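You operate a simulated robot arm through the tools that you are given. There is no shell and no other tool. Be economical: measure what you need, move in short steps, check, and stop when the job is done.

You are at the controls of a simulated robot arm. One attempt, no reset.

Task
Tip out the soaked frying pan and scrub it clean on the counter with the sponge.
Fine: tip it into the sink, none into the basin; sponge back where it lay. What is to be rubbed or washed off counts as gone when no trace of it is left.

Only the result counts: the job must be done as asked and must still hold three seconds after the hand-in. Knocking over, shifting, dropping, spilling or breaking anything else fails it.

Robot
A 7-joint arm with a two-finger parallel gripper, fixed in place. Base frame: the origin is at the foot of the arm, x ahead of it, y to its left, z up. Readings come in cm, rad, newtons and seconds.
With the tool pointing down near the work surface it reaches from about 26 to 72 cm from the base axis. Its first joint turns from -2.007 to 2.007 rad. Payload 3.91 kg.
Tool frame: the origin (TCP) lies between the finger pads and is the grasp point; the fingertips stand 3 cm ahead of it; z points along the fingers, y is the line along which they close. The gripper opens to 11 cm. The fingers are 2 cm wide and 1 cm thick; the gripper's body (4.8 by 11.2 cm) begins 5.5 cm behind the TCP.
Orientation is told as [roll, pitch, yaw] about the base's x, y, z axes, in that order, counted from this pose: with the fingers straight down and closing along the base's y, the tool's x points along the base's -x, its y along +y and its z along -z.

Tools
- The arm moves only by the tool nudge_tool. Its argument "series" is a list of rows, each an object of numbers (a shift or turn left out is 0, a gripper value left out holds the last): "dx", "dy", "dz": the shift along the tool's x, y, z in cm; "wx", "wy", "wz": the turn, a rotation vector about the tool's x, y, z in rad; "gripper": the opening, from 0 (shut) to 1 (fully open). In form: [{"dx": .., "dy": .., "dz": .., "wx": .., "wy": .., "wz": .., "gripper": ..}, ...]. A call has 1 to 20 rows; each row shifts and turns the commanded pose from where the row before left it, along the tool's axes as they then stand. A row lasts 0.2 s, in which the tool goes at most 5 cm and 0.15 rad; a call with a longer step from one row to the next is refused whole, and so is a gripper value outside its range. A pose out of reach is approached as far as the arm can. The call stops where the force on the tool passes 40 N (or 10 N more than at its start, if that is more) or the arm is blocked; 0.2 s more then pass. Each finger travels about 10.8 cm/s and halts on what it meets, pressing with about 25 N; the grip force reading is that of the motor and also rises with nothing between the fingers. The clock runs only during rows and for 0.2 s after the last one: add rows that do not move to give the fingers time. It gives the time, the measured TCP pose, the force on the tool (base axes), the opening and the grip force at its end, in the units of the frame above (readings bear some noise), with the torque about the TCP (base axes, N m) and any sound that the robot's microphone picked up.
- Cameras (640 x 400 px; columns grow to the right, rows downward): "scene" is fixed at [5.02, 50.03, 144.47]; the picture's right is [-0.69, -0.72, 0.00], its down [-0.52, 0.50, -0.69] and it looks along [0.50, -0.48, -0.72] (base axes); focal length 330 px, centre (320, 200). "wrist" rides on the gripper at [7.2, 1.7, -10.3] in the tool frame; the picture's right is [-0.23, 0.97, 0.00], its down [-0.76, -0.18, -0.62] and it looks along [-0.61, -0.14, 0.78] (tool axes); focal length 222 px, centre (320, 200). There is no depth. A picture from a camera that has moved, and an enlarged one, comes with that camera's place and axes in the base frame and with its lens.
- capture(camera): a new picture of that camera. No time passes.
- slide_trunk(by): slides the trunk up (or, below 0, down) by that many cm; the arm rides with it, the base frame stays. It gives what a move gives, with no picture.
- zoom(camera, box): a new picture of the part [left, top, right, bottom] of that camera's present view, enlarged. No time passes.
- sign_off(): hands the job in; it is judged then, once.

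Go step by step. Nothing tells you positions but the pictures and the camera data: compare them with the known pose of the tool, close in by small moves and look again before you grip or let go. The budget is 120 turns and 68 pictures, counting those below and the enlarged ones. Unless the task says otherwise, let go and move clear before handing in, and close with one line.

The tools are called after "Emit:" as name(argument=value, ...) on one line, values as JSON. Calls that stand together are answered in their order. nudge_tool: Moves the arm, as the interface text tells. Its arguments: {"type":"object","properties":{"series":{"type":"array"}},"required":["series"]} The other tools are called the same way: slide_trunk (by) slides the trunk up or down; capture (camera) takes a picture; zoom (camera, box) takes an enlarged picture of a part of a camera's view; sign_off () hands the job in.

At the start:

```text
time_s: 0.0
ee_pos: [64.39, 10.71, 105.44]
tcp_rot: [0.001, -0.001, -0.002]
wrist_force: [0.0, 0.6, -0.4]
torque: [0.0, 0.02, -0.02]
opening: 10.99
grip_force: 0.2
trunk travel left (down, up): [-75.0, 24.0]
```

scene: 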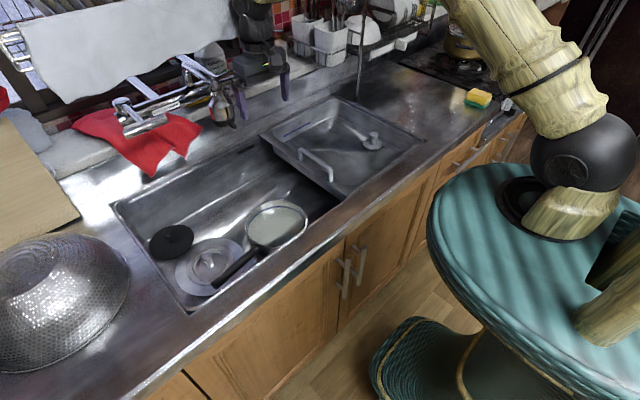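
wrist: 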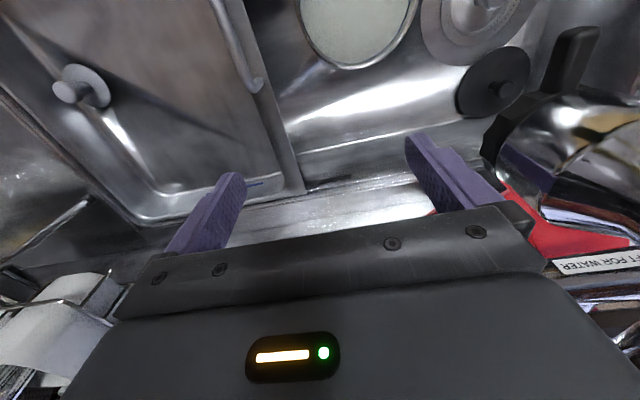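

I see a frying pan with water in the sink's left bowl, a second tray-like basin to the right, and a sponge at the counter's far right end. First I'll look closer.

Emit:
zoom(camera="scene", box=[100, 80, 440, 320])

Emit:
zoom(camera="scene", box=[380, 40, 560, 160])

Emit:
capture(camera="wrist")

```text
1.67 times, centred on (270, 200) of scene
camera zoom: at [5.02, 50.03, 144.47], right [-0.69, -0.72, 0.0], down [-0.52, 0.5, -0.69], along [0.5, -0.48, -0.72], focal length 550 px, centre (403, 200)
```

zoom: 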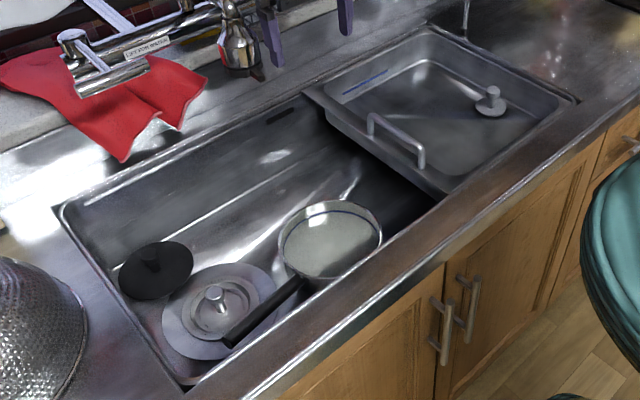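

```text
3.33 times, centred on (470, 100) of scene
camera zoom: at [5.02, 50.03, 144.47], right [-0.69, -0.72, 0.0], down [-0.52, 0.5, -0.69], along [0.5, -0.48, -0.72], focal length 1100 px, centre (-180, 533)
```

zoom: 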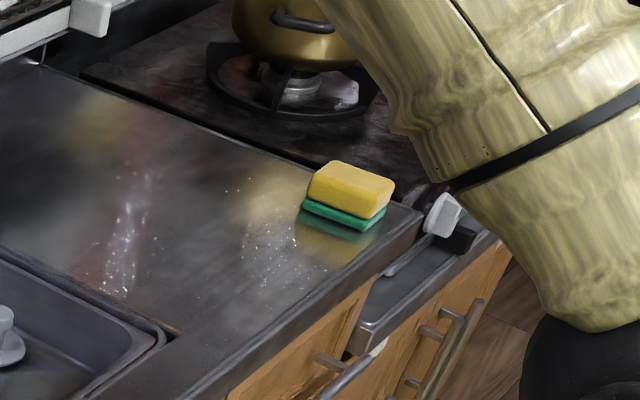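

```text
63 pictures are left
camera wrist: at [57.18, 12.45, 115.93], right [0.23, 0.97, 0.0], down [0.76, -0.18, 0.62], along [0.61, -0.14, -0.78], focal length 222 px, centre (320, 200)
```

wrist: 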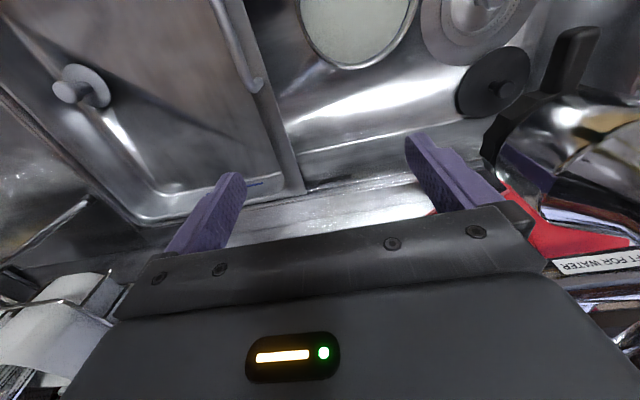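

The pan lies in the sink around x≈56, y≈18 with its handle toward +y; the counter is around z≈85 and the sponge around (42,-61). I move the hand back and left, for a better wrist view of the pan.

Emit:
nudge_tool(series=[{"dx": 4, "dy": 3}, {"dx": 4, "dy": 3}, {"dx": 4, "dy": 3}, {"dx": 4, "dy": 3}, {"dx": 2, "dy": 2}, {}])

Emit:
capture(camera="wrist")

Emit:
capture(camera="scene")

```text
time_s: 1.4
ee_pos: [46.31, 24.62, 105.5]
tcp_rot: [0.0, 0.0, 0.001]
wrist_force: [0.2, -0.5, 1.0]
torque: [-0.01, 0.05, 0.03]
opening: 11.0
grip_force: 0.2
trunk travel left (down, up): [-75.0, 24.0]
```

```text
62 pictures are left
camera wrist: at [39.07, 26.4, 115.89], right [0.23, 0.97, 0.0], down [0.76, -0.18, 0.62], along [0.61, -0.14, -0.78], focal length 222 px, centre (320, 200)
```

wrist: 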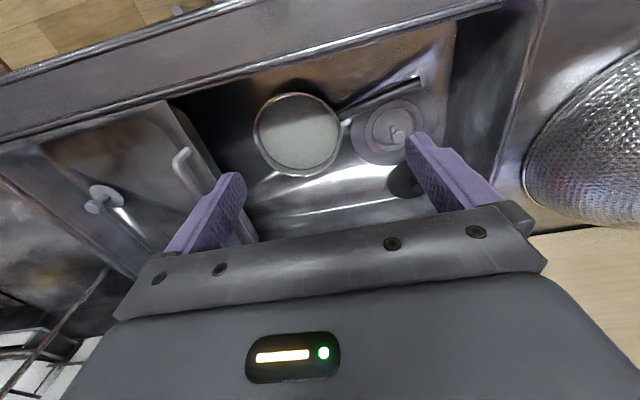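

```text
61 pictures are left
```

scene: 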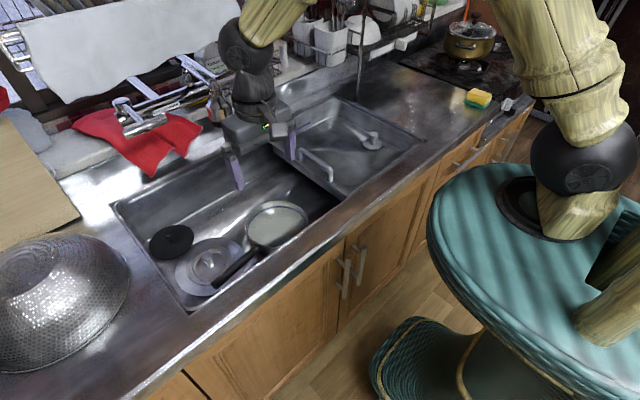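

Pan rim centre triangulates to (54.9, 18.5, 74), radius 8.7; the handle runs from about (53.5,28) to (50.3,41) at z≈74.5. I turn the tool so that it closes across the handle, and come above it.

Emit:
nudge_tool(series=[{"wz": 0.147}, {"wz": 0.147}, {"wz": 0.147}, {"wz": 0.147}, {"wz": 0.147}, {"wz": 0.147}, {"wz": 0.147}, {"wz": 0.147}, {"wz": 0.147, "gripper": 0.5}, {"dx": 2.8, "dy": 3.9}, {"dx": 2.8, "dy": 4}, {"dz": 4}, {"dz": 4}, {"dz": 4}, {}])

Emit:
capture(camera="wrist")

Emit:
capture(camera="scene")

```text
time_s: 4.6
ee_pos: [52.73, 32.07, 93.59]
tcp_rot: [-0.001, 0.001, -1.324]
wrist_force: [-0.7, -0.6, -0.4]
torque: [0.01, -0.01, -0.02]
opening: 5.51
grip_force: 0.0
trunk travel left (down, up): [-75.0, 24.0]
```

```text
60 pictures are left
camera wrist: at [52.66, 39.66, 103.94], right [1.0, 0.02, 0.0], down [0.01, -0.78, 0.62], along [0.01, -0.62, -0.78], focal length 222 px, centre (320, 200)
```

wrist: 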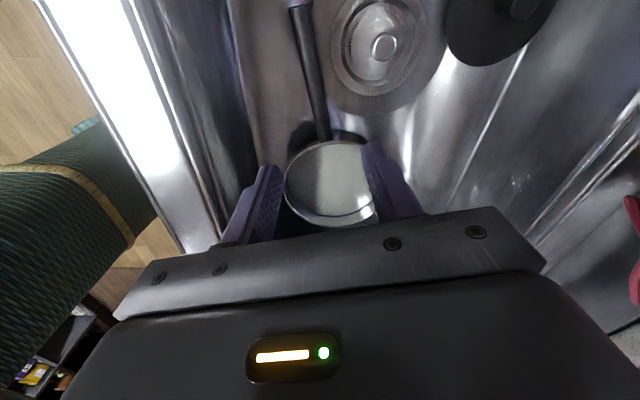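

```text
59 pictures are left
```

scene: 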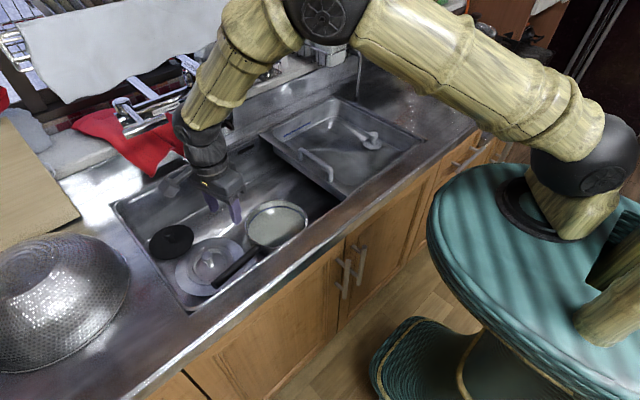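

The handle axis passes right under the TCP at (52.6, 32). I go down in steps.

Emit:
nudge_tool(series=[{"dz": 3.5}, {"dz": 3.5}, {"dz": 3.5}, {"dz": 3}, {}])

Emit:
zoom(camera="scene", box=[150, 160, 330, 300])

Emit:
capture(camera="wrist")

```text
time_s: 5.8
ee_pos: [52.66, 32.01, 79.99]
tcp_rot: [-0.001, -0.001, -1.324]
wrist_force: [0.8, -0.6, -0.5]
torque: [-0.01, 0.0, 0.02]
opening: 5.48
grip_force: 0.0
trunk travel left (down, up): [-75.0, 24.0]
```

```text
2.86 times, centred on (240, 230) of scene
camera zoom: at [5.02, 50.03, 144.47], right [-0.69, -0.72, 0.0], down [-0.52, 0.5, -0.69], along [0.5, -0.48, -0.72], focal length 943 px, centre (549, 114)
```

zoom: 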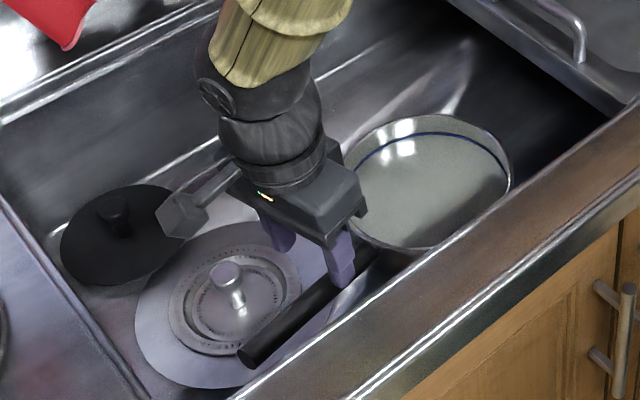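

```text
57 pictures are left
camera wrist: at [52.57, 39.56, 90.42], right [1.0, 0.02, 0.0], down [0.01, -0.78, 0.62], along [0.01, -0.62, -0.78], focal length 222 px, centre (320, 200)
```

wrist: 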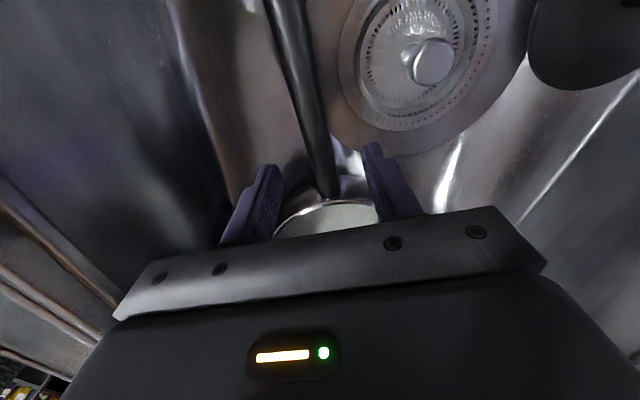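

The fingers straddle the handle. I go down the last 5.6 cm, then close.

Emit:
nudge_tool(series=[{"dz": 2}, {"dz": 2}, {"dz": 1.6}, {}, {"gripper": 0}, {"gripper": 0}, {"gripper": 0}, {"gripper": 0}])

Emit:
capture(camera="wrist")

Emit:
zoom(camera="scene", box=[150, 160, 330, 300])

```text
time_s: 7.6
ee_pos: [52.57, 32.02, 74.4]
tcp_rot: [0.0, 0.0, -1.323]
wrist_force: [-2.3, -0.1, 0.0]
torque: [-0.12, 0.06, -0.3]
opening: 2.16
grip_force: 24.9
trunk travel left (down, up): [-75.0, 24.0]
```

```text
56 pictures are left
camera wrist: at [52.56, 39.52, 84.79], right [1.0, 0.02, 0.0], down [0.01, -0.78, 0.62], along [0.01, -0.62, -0.78], focal length 222 px, centre (320, 200)
```

wrist: 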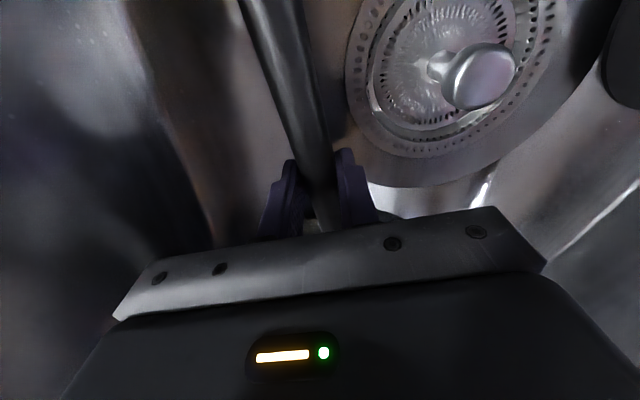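

```text
2.86 times, centred on (240, 230) of scene
camera zoom: at [5.02, 50.03, 144.47], right [-0.69, -0.72, 0.0], down [-0.52, 0.5, -0.69], along [0.5, -0.48, -0.72], focal length 943 px, centre (549, 114)
```

zoom: 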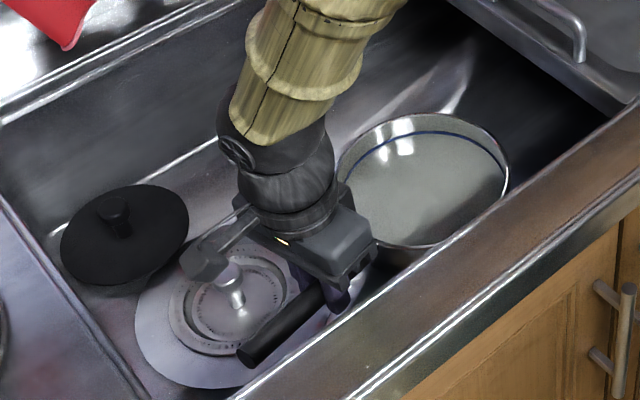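

The handle is gripped (2.16 cm). I lift slowly and watch for drooping.

Emit:
nudge_tool(series=[{"dz": -0.5}, {"dz": -0.5}, {"dz": -0.7}, {"dz": -0.7}, {"dz": -0.6}, {}])

Emit:
zoom(camera="scene", box=[150, 160, 330, 300])

```text
time_s: 9.0
ee_pos: [52.66, 31.98, 77.32]
tcp_rot: [-0.001, 0.0, -1.324]
wrist_force: [0.1, 0.4, -6.1]
torque: [0.68, 0.15, -0.02]
opening: 2.17
grip_force: 25.1
trunk travel left (down, up): [-75.0, 24.0]
```

```text
2.86 times, centred on (240, 230) of scene
camera zoom: at [5.02, 50.03, 144.47], right [-0.69, -0.72, 0.0], down [-0.52, 0.5, -0.69], along [0.5, -0.48, -0.72], focal length 943 px, centre (549, 114)
```

zoom: 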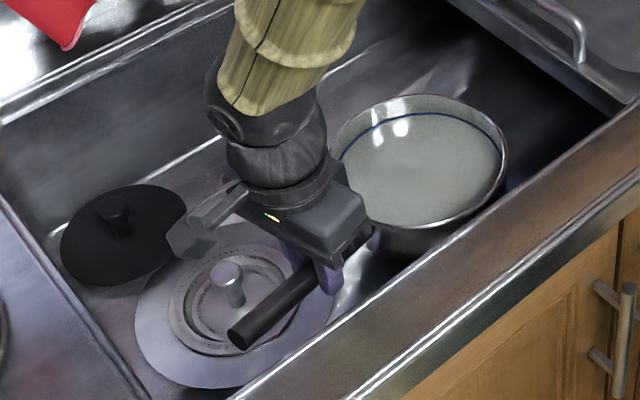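

The pan holds level (about 6 N). I raise it to z≈90 and shift it toward the sink's middle, away from the front wall and basin.

Emit:
nudge_tool(series=[{"dz": -0.6}, {"dz": -1}, {"dz": -1.2}, {"dz": -1.2}, {"dz": -1.2}, {"dz": -1.2}, {"dz": -1.2}, {"dz": -1.2}, {"dz": -1.2}, {"dz": -1.2}, {"dz": -1}, {"dz": -0.6}, {"dx": 0.2, "dy": 0.6}, {"dx": 0.3, "dy": 1.2}, {"dx": 0.4, "dy": 1.6}, {"dx": 0.4, "dy": 1.6}, {"dx": 0.4, "dy": 1.5}, {"dx": 0.3, "dy": 1.2}, {"dy": 0.6}, {}])

Emit:
capture(camera="scene")

```text
time_s: 13.2
ee_pos: [60.27, 36.1, 90.09]
tcp_rot: [0.001, 0.0, -1.321]
wrist_force: [-0.3, -0.3, -7.1]
torque: [0.69, 0.14, -0.01]
opening: 2.15
grip_force: 25.2
trunk travel left (down, up): [-75.0, 24.0]
```

```text
53 pictures are left
```

scene: 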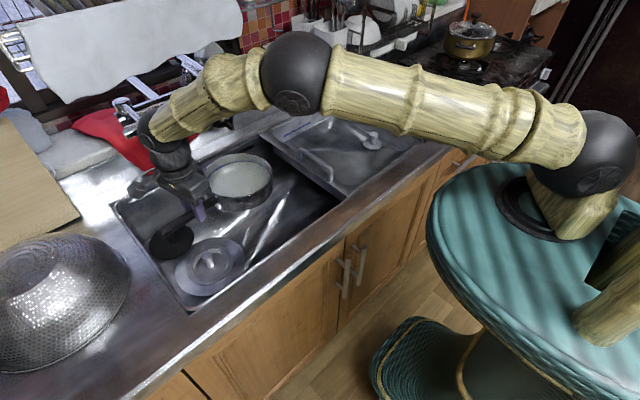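

Now I begin to roll the pan about its handle toward the robot side, slowly.

Emit:
nudge_tool(series=[{"wx": -0.03}, {"wx": -0.03}, {"wx": -0.03}, {"wx": -0.03}, {"wx": -0.03}, {"wx": -0.03}, {"wx": -0.03}, {"wx": -0.03}, {"wx": -0.03}, {"wx": -0.03}, {"wx": -0.03}, {"wx": -0.03}, {"wx": -0.03}, {"wx": -0.03}, {}])

Emit:
capture(camera="scene")

```text
time_s: 16.4
ee_pos: [60.22, 36.0, 90.18]
tcp_rot: [0.421, 0.0, -1.322]
wrist_force: [0.2, 0.2, -6.8]
torque: [0.53, 0.22, -0.01]
opening: 2.14
grip_force: 25.0
trunk travel left (down, up): [-75.0, 24.0]
```

```text
52 pictures are left
```

scene: 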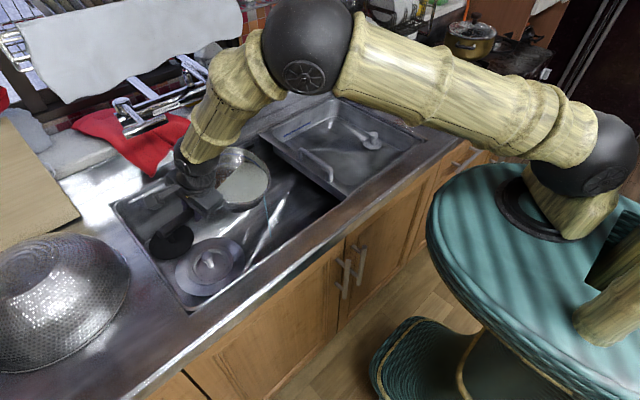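

The stream is falling into the sink. I continue the roll slowly, lifting a little to keep the wrist clear of the counter.

Emit:
nudge_tool(series=[{"wx": -0.03}, {"wx": -0.03}, {"wx": -0.03}, {"wx": -0.03}, {"wx": -0.03}, {"wx": -0.03}, {"wx": -0.03, "dy": 0.3, "dz": -0.4}, {"wx": -0.03, "dy": 0.3, "dz": -0.4}, {"wx": -0.03, "dy": 0.3, "dz": -0.4}, {"wx": -0.03, "dy": 0.3, "dz": -0.4}, {"wx": -0.03, "dy": 0.3, "dz": -0.4}, {"wx": -0.03, "dy": 0.4, "dz": -0.4}, {"wx": -0.03, "dy": 0.4, "dz": -0.4}, {"wx": -0.03, "dy": 0.4, "dz": -0.4}, {"wx": -0.03, "dy": 0.4, "dz": -0.4}, {"wx": -0.03, "dy": 0.4, "dz": -0.4}, {}])

Emit:
capture(camera="scene")

```text
time_s: 20.0
ee_pos: [60.07, 36.05, 95.44]
tcp_rot: [0.9, 0.0, -1.323]
wrist_force: [0.7, 0.2, -3.2]
torque: [0.35, 0.22, -0.01]
opening: 2.14
grip_force: 24.7
trunk travel left (down, up): [-75.0, 24.0]
```

```text
51 pictures are left
```

scene: 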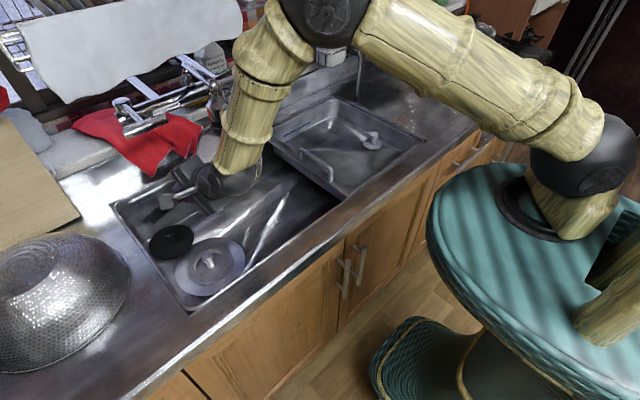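

Weight fell from about 7 to 3.2 N, so most is out. I keep rolling past the horizontal, so it drains fully.

Emit:
nudge_tool(series=[{"wx": -0.05, "dy": 0.4, "dz": -0.3}, {"wx": -0.05, "dy": 0.4, "dz": -0.3}, {"wx": -0.05, "dy": 0.4, "dz": -0.3}, {"wx": -0.05, "dy": 0.4, "dz": -0.3}, {"wx": -0.05, "dy": 0.5, "dz": -0.2}, {"wx": -0.05, "dy": 0.5, "dz": -0.2}, {"wx": -0.05, "dy": 0.5, "dz": -0.2}, {"wx": -0.05, "dy": 0.5, "dz": -0.2}, {"wx": -0.05, "dy": 0.5, "dz": -0.1}, {"wx": -0.05, "dy": 0.5, "dz": -0.1}, {"wx": -0.05}, {"wx": -0.05}, {"wx": -0.05}, {"wx": -0.05}, {}])

Emit:
capture(camera="scene")

Emit:
capture(camera="wrist")

```text
time_s: 23.2
ee_pos: [60.11, 35.99, 100.64]
tcp_rot: [1.601, 0.0, -1.323]
wrist_force: [1.5, 0.2, -3.7]
torque: [0.31, 0.32, 0.15]
opening: 2.13
grip_force: 24.7
trunk travel left (down, up): [-75.0, 24.0]
```

```text
50 pictures are left
```

scene: 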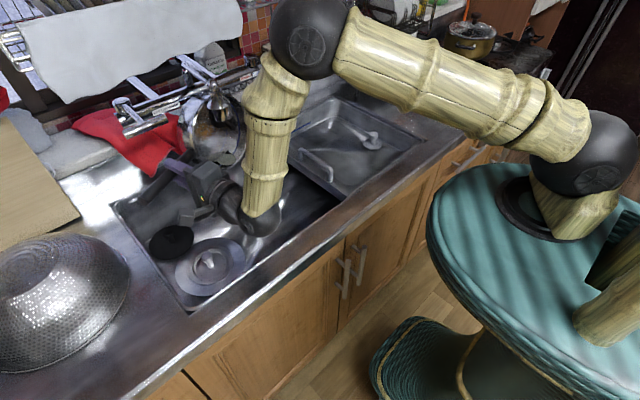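

```text
49 pictures are left
camera wrist: at [48.33, 40.57, 102.11], right [0.03, -0.23, 0.97], down [-0.41, -0.89, -0.2], along [0.91, -0.4, -0.12], focal length 222 px, centre (320, 200)
```

wrist: 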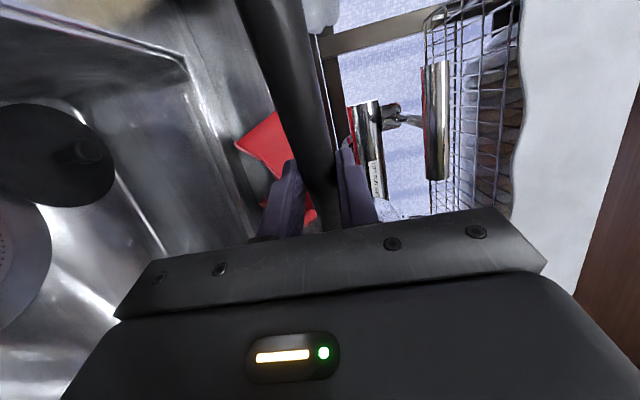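

The pan is vertical. I roll another 0.4 rad and hold, to be sure it is empty.

Emit:
nudge_tool(series=[{"wx": -0.05}, {"wx": -0.05}, {"wx": -0.05}, {"wx": -0.05}, {"wx": -0.05}, {"wx": -0.05}, {"wx": -0.05}, {"wx": -0.05}, {}, {}, {}, {}, {}, {}, {}])

Emit:
zoom(camera="scene", box=[110, 60, 350, 260])

```text
time_s: 26.4
ee_pos: [60.09, 35.91, 100.62]
tcp_rot: [1.999, 0.0, -1.323]
wrist_force: [1.6, 0.7, -2.8]
torque: [0.27, 0.25, 0.11]
opening: 2.15
grip_force: 25.3
trunk travel left (down, up): [-75.0, 24.0]
```

```text
2.00 times, centred on (230, 160) of scene
camera zoom: at [5.02, 50.03, 144.47], right [-0.69, -0.72, 0.0], down [-0.52, 0.5, -0.69], along [0.5, -0.48, -0.72], focal length 660 px, centre (500, 280)
```

zoom: 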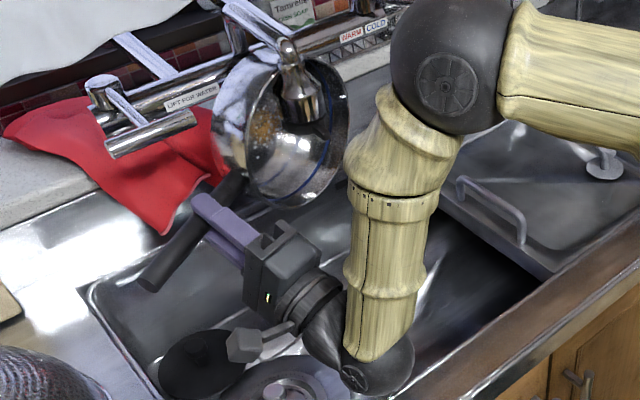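

The pan shows burnt-on dirt inside and looks drained, but the tap's spout seems very near the pan. I look closely before I move.

Emit:
zoom(camera="scene", box=[170, 60, 270, 170])

Emit:
capture(camera="wrist")

```text
3.64 times, centred on (220, 115) of scene
camera zoom: at [5.02, 50.03, 144.47], right [-0.69, -0.72, 0.0], down [-0.52, 0.5, -0.69], along [0.5, -0.48, -0.72], focal length 1200 px, centre (684, 509)
```

zoom: 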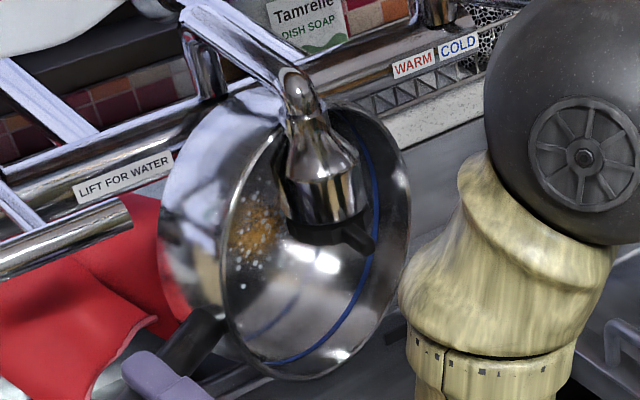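

```text
46 pictures are left
camera wrist: at [48.59, 40.62, 97.98], right [-0.34, -0.32, 0.89], down [-0.29, -0.86, -0.42], along [0.9, -0.4, 0.2], focal length 222 px, centre (320, 200)
```

wrist: 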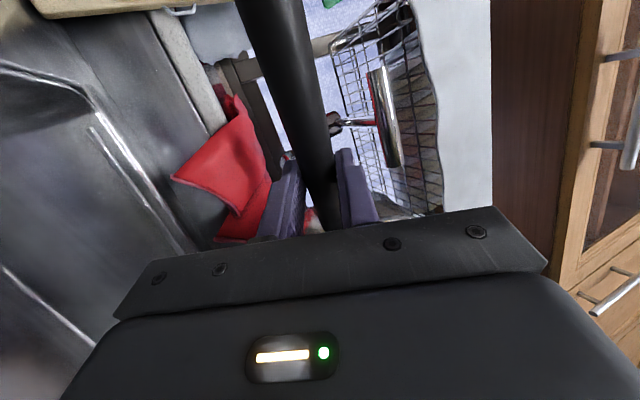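

The spout hangs right in front of the pan without contact so far. I retrace exactly the path I came by, so nothing touches it.

Emit:
nudge_tool(series=[{"wx": 0.05}, {"wx": 0.05}, {"wx": 0.05}, {"wx": 0.05}, {"wx": 0.05}, {"wx": 0.05}, {"wx": 0.05}, {"wx": 0.05}, {"wx": 0.05}, {"wx": 0.05}, {"wx": 0.05}, {"wx": 0.05}, {}])

Emit:
nudge_tool(series=[{"wx": 0.05, "dy": -0.5, "dz": 0.1}, {"wx": 0.05, "dy": -0.5, "dz": 0.1}, {"wx": 0.05, "dy": -0.5, "dz": 0.2}, {"wx": 0.05, "dy": -0.5, "dz": 0.2}, {"wx": 0.05, "dy": -0.5, "dz": 0.2}, {"wx": 0.05, "dy": -0.5, "dz": 0.2}, {"wx": 0.05, "dy": -0.4, "dz": 0.3}, {"wx": 0.05, "dy": -0.4, "dz": 0.3}, {"wx": 0.05, "dy": -0.4, "dz": 0.3}, {"wx": 0.05, "dy": -0.4, "dz": 0.3}, {"wx": 0.05, "dy": -0.4, "dz": 0.4}, {"wx": 0.05, "dy": -0.4, "dz": 0.4}, {"wx": 0.05, "dy": -0.4, "dz": 0.4}, {"wx": 0.05, "dy": -0.3, "dz": 0.4}, {"wx": 0.05, "dy": -0.3, "dz": 0.4}, {"wx": 0.05, "dy": -0.3, "dz": 0.4}, {}])

Emit:
nudge_tool(series=[{"wx": 0.05}, {"wx": 0.05}, {"wx": 0.05}, {"wx": 0.05}, {"wx": 0.05}, {"wx": 0.05}, {"wx": 0.05}, {"wx": 0.05}, {"wx": 0.05}, {"wx": 0.05}, {"wx": 0.05}, {"wx": 0.05}, {}])

Emit:
capture(camera="scene")

```text
time_s: 29.2
ee_pos: [60.02, 35.99, 100.42]
tcp_rot: [1.4, 0.0, -1.323]
wrist_force: [0.0, 0.1, -3.3]
torque: [0.25, 0.19, 0.01]
opening: 2.14
grip_force: 25.1
trunk travel left (down, up): [-75.0, 24.0]
```

```text
time_s: 32.8
ee_pos: [60.58, 36.2, 92.31]
tcp_rot: [0.601, 0.0, -1.323]
wrist_force: [-0.6, 1.0, -2.4]
torque: [0.26, 0.13, -0.03]
opening: 2.11
grip_force: 24.8
trunk travel left (down, up): [-75.0, 24.0]
```

```text
time_s: 35.6
ee_pos: [60.65, 36.13, 92.28]
tcp_rot: [0.001, -0.001, -1.323]
wrist_force: [-0.8, 0.5, -3.3]
torque: [0.29, 0.05, -0.02]
opening: 2.12
grip_force: 25.1
trunk travel left (down, up): [-75.0, 24.0]
```

```text
45 pictures are left
```

scene: 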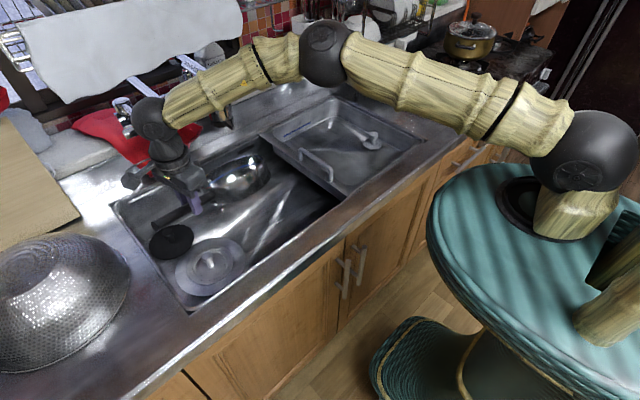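

The pan is level and empty (about 3 N). I retract it from under the spout, then lift it for carrying to the clear counter right of the basin.

Emit:
nudge_tool(series=[{"dy": -1.5}, {"dy": -3}, {"dy": -3}, {"dy": -3}, {"dy": -3}, {"dy": -2.5}, {"dy": -1.1}, {"dz": -1.5}, {"dz": -2}, {"dz": -2}, {"dz": -1.5}, {}])

Emit:
nudge_tool(series=[{"dx": -1.5, "dy": -0.3}, {"dx": -3, "dy": -0.6}, {"dx": -3, "dy": -0.6}, {"dx": -3, "dy": -0.6}, {"dx": -3, "dy": -0.6}, {"dx": -3, "dy": -0.6}, {"dx": -3, "dy": -0.5}, {"dx": -3, "dy": -0.5}, {"dx": -3, "dy": -0.5}, {"dx": -3, "dy": -0.5}, {"dx": -2, "dy": -0.4}, {"dx": -1}, {}])

Emit:
capture(camera="scene")

```text
time_s: 38.2
ee_pos: [43.97, 31.99, 99.36]
tcp_rot: [0.002, -0.004, -1.322]
wrist_force: [-0.3, 1.3, -3.0]
torque: [0.31, 0.04, 0.03]
opening: 2.13
grip_force: 24.8
trunk travel left (down, up): [-75.0, 24.0]
```

```text
time_s: 41.0
ee_pos: [46.29, -0.06, 99.34]
tcp_rot: [0.002, 0.001, -1.323]
wrist_force: [0.0, 0.5, -2.3]
torque: [0.26, 0.05, 0.01]
opening: 2.14
grip_force: 25.1
trunk travel left (down, up): [-75.0, 24.0]
```

```text
44 pictures are left
```

scene: 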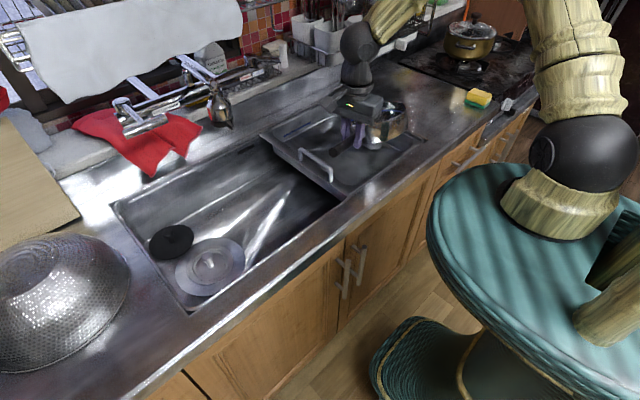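

The carry goes well. Next I turn the handle inward and bring the pan over the right-hand counter, toward a pan centre of (48, -40).

Emit:
nudge_tool(series=[{"wz": -0.08}, {"wz": -0.09}, {"wz": -0.09}, {"wz": -0.09}, {"wz": -0.09}, {"wz": -0.1}, {"wz": -0.1}, {"dx": -0.8, "dy": -1.8}, {"dx": -1.6, "dy": -3.6}, {"dx": -1.6, "dy": -3.6}, {"dx": -1.6, "dy": -3.6}, {"dx": -1.6, "dy": -3.6}, {"dx": -1.6, "dy": -3.6}, {"dx": -1.6, "dy": -3.6}, {"dx": -1.6, "dy": -3.4}, {"dx": -0.8, "dy": -2}, {}])

Emit:
capture(camera="scene")

Emit:
capture(camera="wrist")

```text
time_s: 44.6
ee_pos: [37.95, -30.38, 99.39]
tcp_rot: [0.002, -0.001, -0.682]
wrist_force: [-0.3, -0.2, -3.1]
torque: [0.19, 0.2, 0.03]
opening: 2.17
grip_force: 25.0
trunk travel left (down, up): [-75.0, 24.0]
```

```text
43 pictures are left
```

scene: 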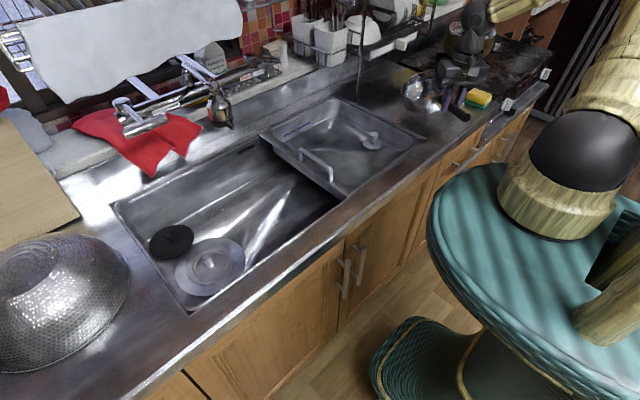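

```text
42 pictures are left
camera wrist: at [33.39, -24.47, 109.78], right [0.79, 0.61, 0.0], down [0.48, -0.62, 0.62], along [0.38, -0.49, -0.78], focal length 222 px, centre (320, 200)
```

wrist: 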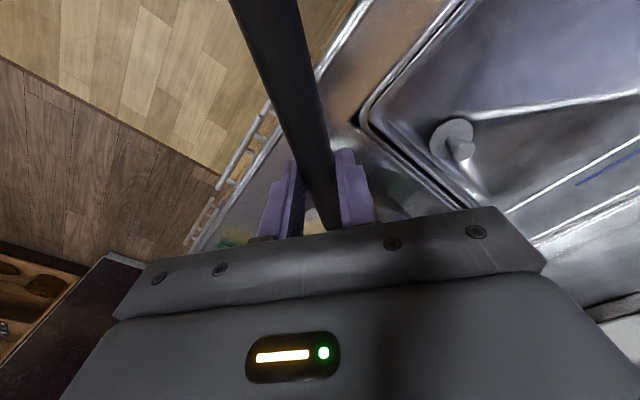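

Basin corner comes out at (42,-28), z 85 from both views, so the pan at (48.5,-39) clears it. I shift 1.5 cm further off and begin lowering.

Emit:
nudge_tool(series=[{"dx": -0.95, "dy": -1.16}, {"dz": 1.5}, {"dz": 1.5}, {"dz": 1}, {"dz": 1}, {}])

Emit:
zoom(camera="scene", box=[380, 50, 530, 150])

```text
time_s: 46.0
ee_pos: [37.89, -31.97, 94.19]
tcp_rot: [0.002, -0.002, -0.682]
wrist_force: [-0.7, -0.3, -0.7]
torque: [0.06, -0.07, -0.07]
opening: 2.14
grip_force: 25.6
trunk travel left (down, up): [-75.0, 24.0]
```

```text
4.00 times, centred on (455, 100) of scene
camera zoom: at [5.02, 50.03, 144.47], right [-0.69, -0.72, 0.0], down [-0.52, 0.5, -0.69], along [0.5, -0.48, -0.72], focal length 1320 px, centre (-220, 600)
```

zoom: 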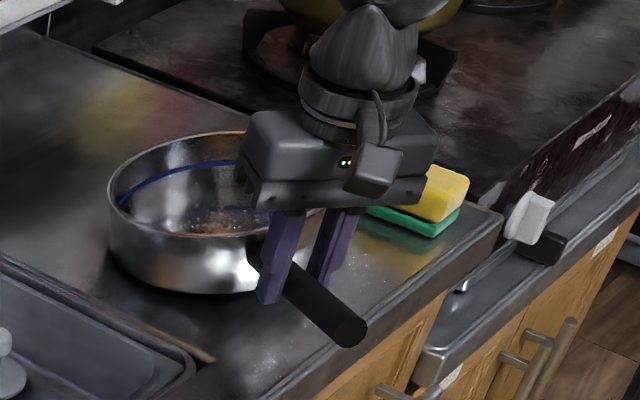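

The load has come off the wrist, so the pan touches the counter. I ease down a touch more, then check.

Emit:
nudge_tool(series=[{"dz": 0.15}, {}, {}])

Emit:
zoom(camera="scene", box=[395, 65, 485, 135])

```text
time_s: 46.8
ee_pos: [37.87, -31.9, 94.27]
tcp_rot: [0.002, -0.001, -0.682]
wrist_force: [-0.7, -0.6, -0.5]
torque: [0.05, -0.19, -0.09]
opening: 2.11
grip_force: 25.2
trunk travel left (down, up): [-75.0, 24.0]
```

```text
5.71 times, centred on (440, 100) of scene
camera zoom: at [5.02, 50.03, 144.47], right [-0.69, -0.72, 0.0], down [-0.52, 0.5, -0.69], along [0.5, -0.48, -0.72], focal length 1886 px, centre (-366, 771)
```

zoom: 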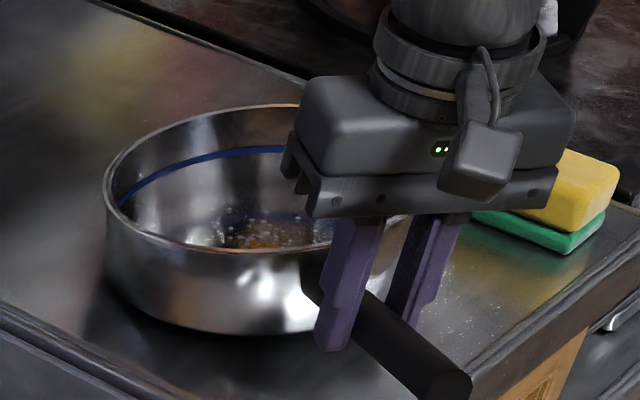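

The pan sits flat on the counter. I open and rise clear of the handle.

Emit:
nudge_tool(series=[{"gripper": 0.25}, {"gripper": 0.4}, {"gripper": 0.4}, {}, {"dz": -2}, {"dz": -4}, {"dz": -4}, {"dz": -4}, {}])

Emit:
capture(camera="wrist")

Emit:
zoom(camera="scene", box=[380, 50, 530, 150])

```text
time_s: 48.8
ee_pos: [37.95, -32.02, 108.14]
tcp_rot: [0.001, -0.002, -0.683]
wrist_force: [-0.5, 0.5, 0.7]
torque: [-0.02, 0.0, -0.01]
opening: 4.41
grip_force: 0.0
trunk travel left (down, up): [-75.0, 24.0]
```

```text
39 pictures are left
camera wrist: at [33.37, -26.08, 118.53], right [0.79, 0.61, 0.0], down [0.48, -0.62, 0.62], along [0.38, -0.49, -0.78], focal length 222 px, centre (320, 200)
```

wrist: 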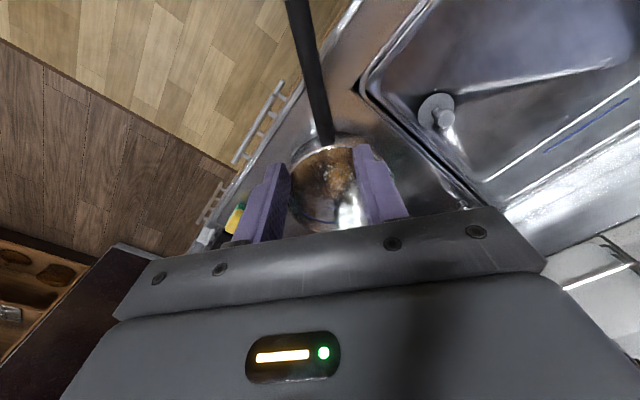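

```text
4.00 times, centred on (455, 100) of scene
camera zoom: at [5.02, 50.03, 144.47], right [-0.69, -0.72, 0.0], down [-0.52, 0.5, -0.69], along [0.5, -0.48, -0.72], focal length 1320 px, centre (-220, 600)
```

zoom: 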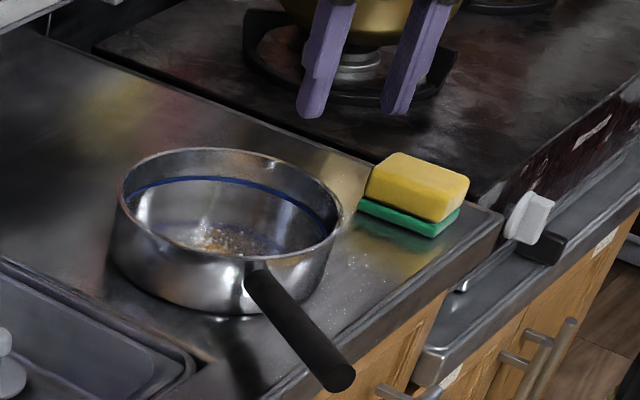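

The pan stands on the counter, with the sponge about 9 cm clear of it at roughly (42,-61). I look at the dirt in the wrist view.

Emit:
zoom(camera="wrist", box=[220, 80, 440, 240])

```text
2.50 times, centred on (330, 160) of wrist
camera zoom: at [33.37, -26.08, 118.53], right [0.79, 0.61, 0.0], down [0.48, -0.62, 0.62], along [0.38, -0.49, -0.78], focal length 555 px, centre (295, 300)
```

zoom: 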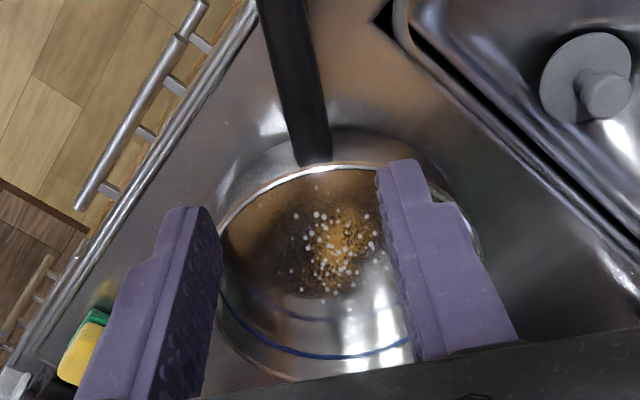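

Dirt is a patch about 3 cm in radius at the pan's centre, around (49,-41). I turn the tool square to the sponge, tilt it slightly outward for reach, and move above it.

Emit:
nudge_tool(series=[{"wz": 0.148}, {"wz": 0.148}, {"wz": 0.148}, {"wz": 0.148}, {"wz": 0.148}, {"wz": 0.148}, {"dx": -4, "dy": 0.6, "wy": -0.05}, {"dx": -4, "dy": 0.6, "wy": -0.05}, {"dx": -4, "dy": 0.6, "wy": -0.05}, {"dx": -4, "dy": 0.6, "wy": -0.05, "gripper": 0.95}, {"dx": -4, "dy": 0.6, "wy": -0.05}, {"dx": -4, "dy": 0.6, "wy": -0.05}, {"dx": -3.5, "dy": 0.6}, {}])

Emit:
capture(camera="wrist")

Emit:
capture(camera="scene")

```text
time_s: 51.8
ee_pos: [42.14, -58.8, 112.18]
tcp_rot: [0.001, -0.301, -1.571]
wrist_force: [-0.3, 0.1, -0.2]
torque: [-0.03, 0.0, -0.01]
opening: 10.44
grip_force: 0.1
trunk travel left (down, up): [-75.0, 24.0]
```

```text
36 pictures are left
camera wrist: at [43.79, -48.86, 120.02], right [0.97, -0.22, 0.07], down [-0.18, -0.54, 0.82], along [-0.14, -0.81, -0.57], focal length 222 px, centre (320, 200)
```

wrist: 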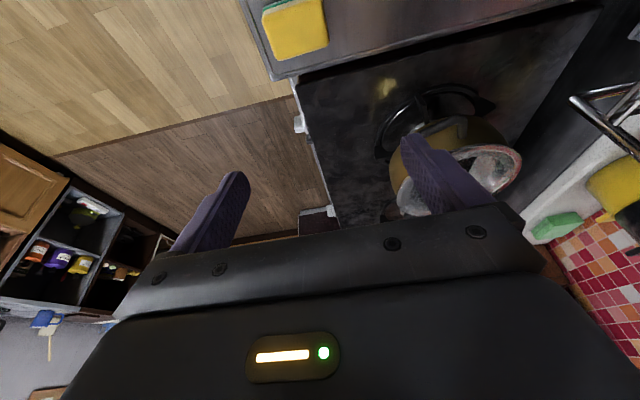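

```text
35 pictures are left
```

scene: 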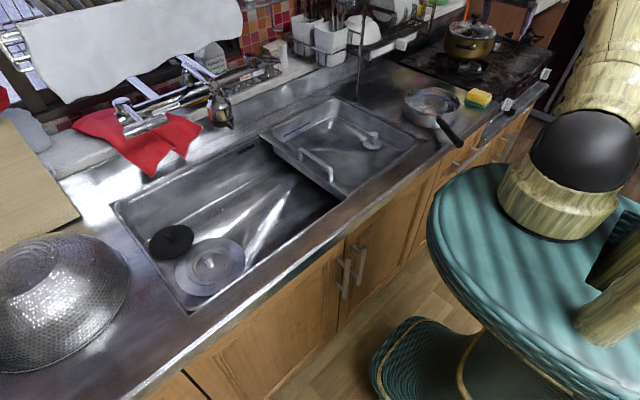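

The two views of the sponge disagree by ~3 cm, so I back up to see it wholly in the wrist view and triangulate again.

Emit:
nudge_tool(series=[{"dx": 4}, {"dx": 4}, {"dz": 3}, {"dz": 3}, {}])

Emit:
zoom(camera="wrist", box=[160, 0, 480, 200])

Emit:
zoom(camera="scene", box=[395, 65, 515, 150])

```text
time_s: 53.0
ee_pos: [42.08, -53.12, 104.06]
tcp_rot: [0.003, -0.3, -1.569]
wrist_force: [-0.8, -1.0, -0.2]
torque: [0.02, 0.01, 0.01]
opening: 10.45
grip_force: 0.1
trunk travel left (down, up): [-75.0, 24.0]
```

```text
2.00 times, centred on (320, 100) of wrist
camera zoom: at [43.8, -43.11, 111.89], right [0.97, -0.22, 0.07], down [-0.18, -0.54, 0.82], along [-0.14, -0.81, -0.57], focal length 444 px, centre (320, 400)
```

zoom: 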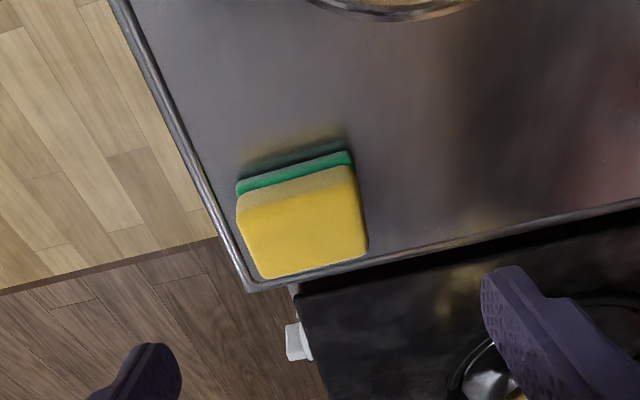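

```text
4.71 times, centred on (455, 108) of scene
camera zoom: at [5.02, 50.03, 144.47], right [-0.69, -0.72, 0.0], down [-0.52, 0.5, -0.69], along [0.5, -0.48, -0.72], focal length 1553 px, centre (-315, 635)
```

zoom: 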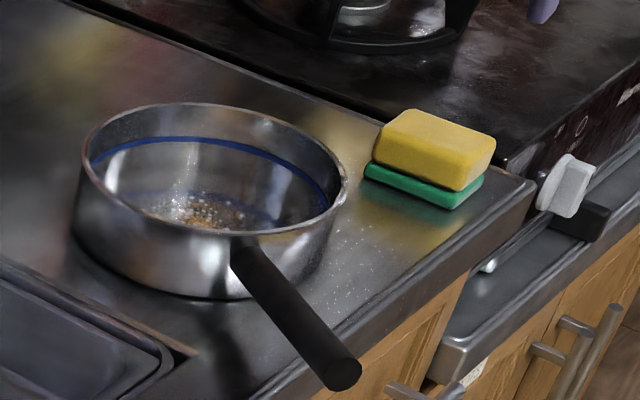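

Better triangulation: counter z≈86.7, sponge x 37.9–44.3, y −55.7…−61, about 4 thick. I come above it at (41.1,-58.3,95).

Emit:
nudge_tool(series=[{"dx": -1.2, "dy": -0.5}, {"dx": -1.1, "dy": -0.5}, {"dz": 3}, {"dz": 3}, {"dz": 2.5}, {"dz": 1.6}, {}])

Emit:
capture(camera="wrist")

Emit:
zoom(camera="scene", box=[395, 65, 515, 150])

```text
time_s: 54.6
ee_pos: [41.18, -58.37, 95.05]
tcp_rot: [0.003, -0.299, -1.572]
wrist_force: [-0.3, -0.7, -0.1]
torque: [-0.01, 0.02, 0.0]
opening: 10.44
grip_force: 0.0
trunk travel left (down, up): [-75.0, 24.0]
```

```text
32 pictures are left
camera wrist: at [42.82, -48.35, 102.92], right [0.97, -0.22, 0.07], down [-0.18, -0.54, 0.82], along [-0.14, -0.81, -0.57], focal length 222 px, centre (320, 200)
```

wrist: 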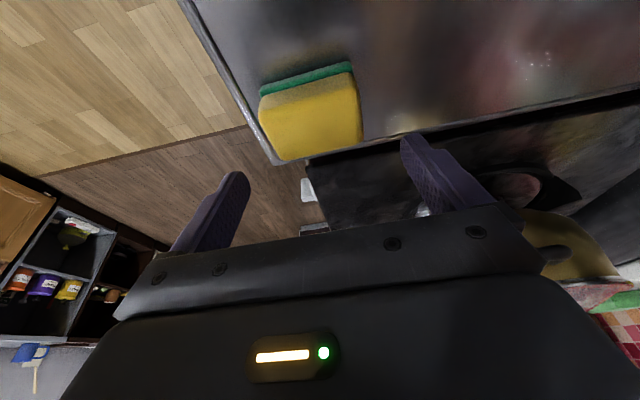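

```text
4.71 times, centred on (455, 108) of scene
camera zoom: at [5.02, 50.03, 144.47], right [-0.69, -0.72, 0.0], down [-0.52, 0.5, -0.69], along [0.5, -0.48, -0.72], focal length 1553 px, centre (-315, 635)
```

zoom: 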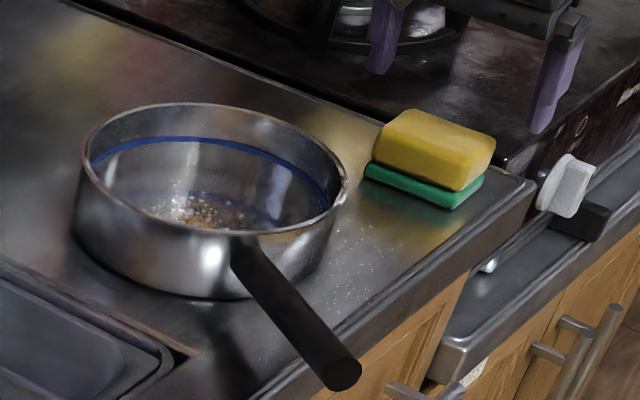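

Sponge centre refines to (41.3,-57.2). I correct 1.4 cm and go down to straddle it.

Emit:
nudge_tool(series=[{"dx": 1.5, "dy": 0.1}, {"dx": 1.08}, {"dz": 1.2}, {"dz": 1.2}, {"dz": 1.04}, {}])

Emit:
zoom(camera="scene", box=[395, 65, 515, 150])

Emit:
capture(camera="wrist")

```text
time_s: 56.0
ee_pos: [41.18, -56.88, 90.96]
tcp_rot: [0.002, -0.301, -1.57]
wrist_force: [-0.6, -0.5, -0.6]
torque: [-0.02, 0.01, 0.01]
opening: 10.44
grip_force: 0.1
trunk travel left (down, up): [-75.0, 24.0]
```

```text
4.71 times, centred on (455, 108) of scene
camera zoom: at [5.02, 50.03, 144.47], right [-0.69, -0.72, 0.0], down [-0.52, 0.5, -0.69], along [0.5, -0.48, -0.72], focal length 1553 px, centre (-315, 635)
```

zoom: 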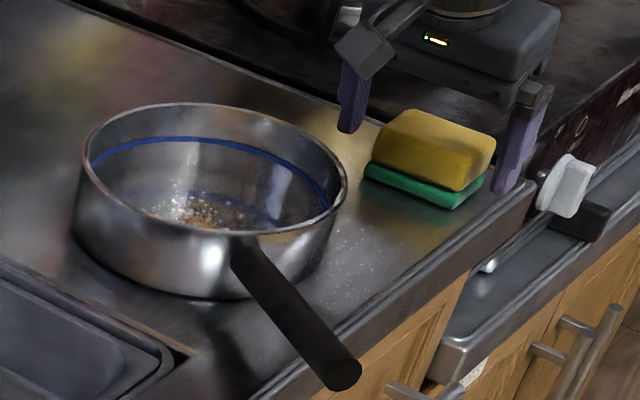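

```text
29 pictures are left
camera wrist: at [42.93, -46.84, 98.86], right [0.97, -0.22, 0.07], down [-0.18, -0.54, 0.82], along [-0.14, -0.81, -0.57], focal length 222 px, centre (320, 200)
```

wrist: 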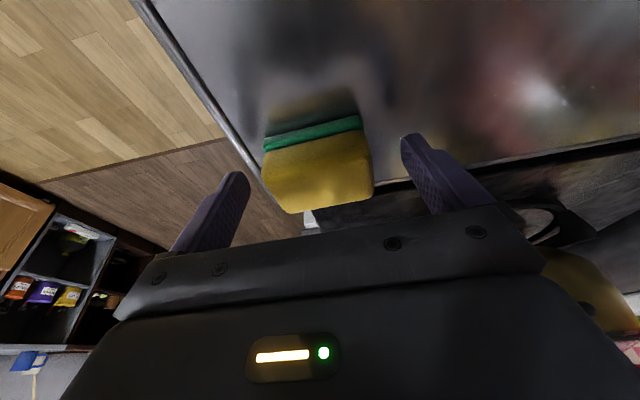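

The fingers straddle the sponge's middle. I close on it.

Emit:
nudge_tool(series=[{"gripper": 0.75}, {"gripper": 0.6}, {"gripper": 0.45}, {"gripper": 0.3}, {"gripper": 0.3}, {}])

Emit:
zoom(camera="scene", box=[395, 65, 515, 150])

```text
time_s: 57.4
ee_pos: [41.24, -56.83, 91.01]
tcp_rot: [0.001, -0.299, -1.57]
wrist_force: [0.5, 0.0, 0.9]
torque: [-0.01, -0.01, -0.01]
opening: 6.89
grip_force: 25.0
trunk travel left (down, up): [-75.0, 24.0]
```

```text
4.71 times, centred on (455, 108) of scene
camera zoom: at [5.02, 50.03, 144.47], right [-0.69, -0.72, 0.0], down [-0.52, 0.5, -0.69], along [0.5, -0.48, -0.72], focal length 1553 px, centre (-315, 635)
```

zoom: 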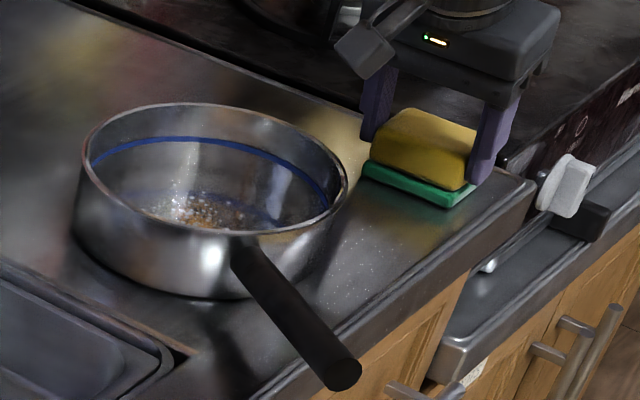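

Gripped at 6.9 cm; the return pose is (41.2,-56.85,91.0). I lift it and carry it over the pan.

Emit:
nudge_tool(series=[{"dx": -0.3, "dz": -0.95}, {"dx": -0.6, "dz": -1.9}, {"dx": -0.9, "dz": -2.9}, {"dx": -0.9, "dz": -2.9}, {"dx": -0.3, "dz": -0.95}, {"dx": 1.6, "dy": 0.8, "dz": -0.5}, {"dx": 3.2, "dy": 1.5, "dz": -1}, {"dx": 3.2, "dy": 1.5, "dz": -1}, {"dx": 3.2, "dy": 1.5, "dz": -1}, {"dx": 3.2, "dy": 1.5, "dz": -0.95}, {"dx": 1.3, "dy": 0.6, "dz": -0.4}, {}])

Emit:
zoom(camera="scene", box=[395, 55, 515, 140])

Emit:
capture(camera="wrist")

```text
time_s: 60.0
ee_pos: [48.53, -40.54, 101.1]
tcp_rot: [0.003, -0.3, -1.572]
wrist_force: [0.5, 0.6, -0.5]
torque: [0.02, 0.0, -0.01]
opening: 6.88
grip_force: 24.9
trunk travel left (down, up): [-75.0, 24.0]
```

```text
4.71 times, centred on (455, 98) of scene
camera zoom: at [5.02, 50.03, 144.47], right [-0.69, -0.72, 0.0], down [-0.52, 0.5, -0.69], along [0.5, -0.48, -0.72], focal length 1553 px, centre (-315, 682)
```

zoom: 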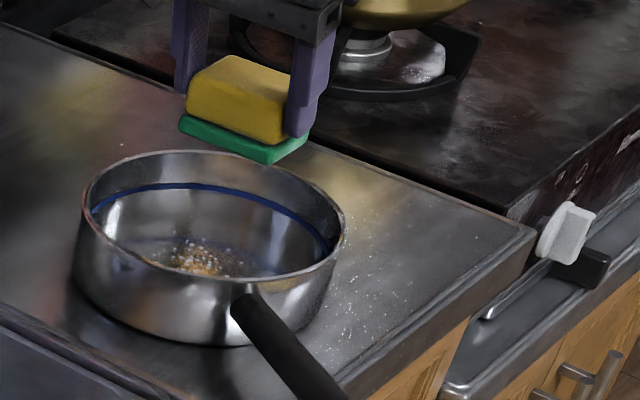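

```text
26 pictures are left
camera wrist: at [50.35, -30.38, 108.91], right [0.97, -0.22, 0.07], down [-0.18, -0.54, 0.82], along [-0.14, -0.81, -0.57], focal length 222 px, centre (320, 200)
```

wrist: 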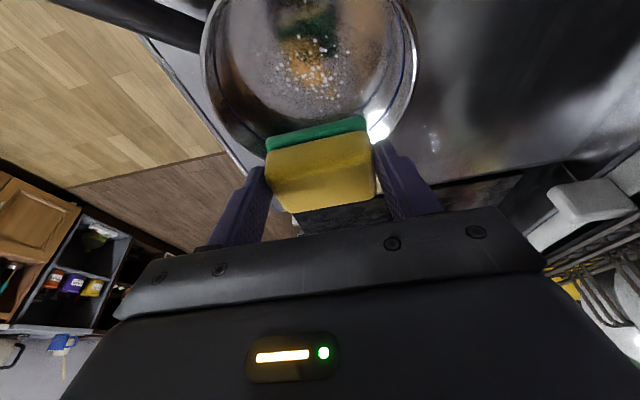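

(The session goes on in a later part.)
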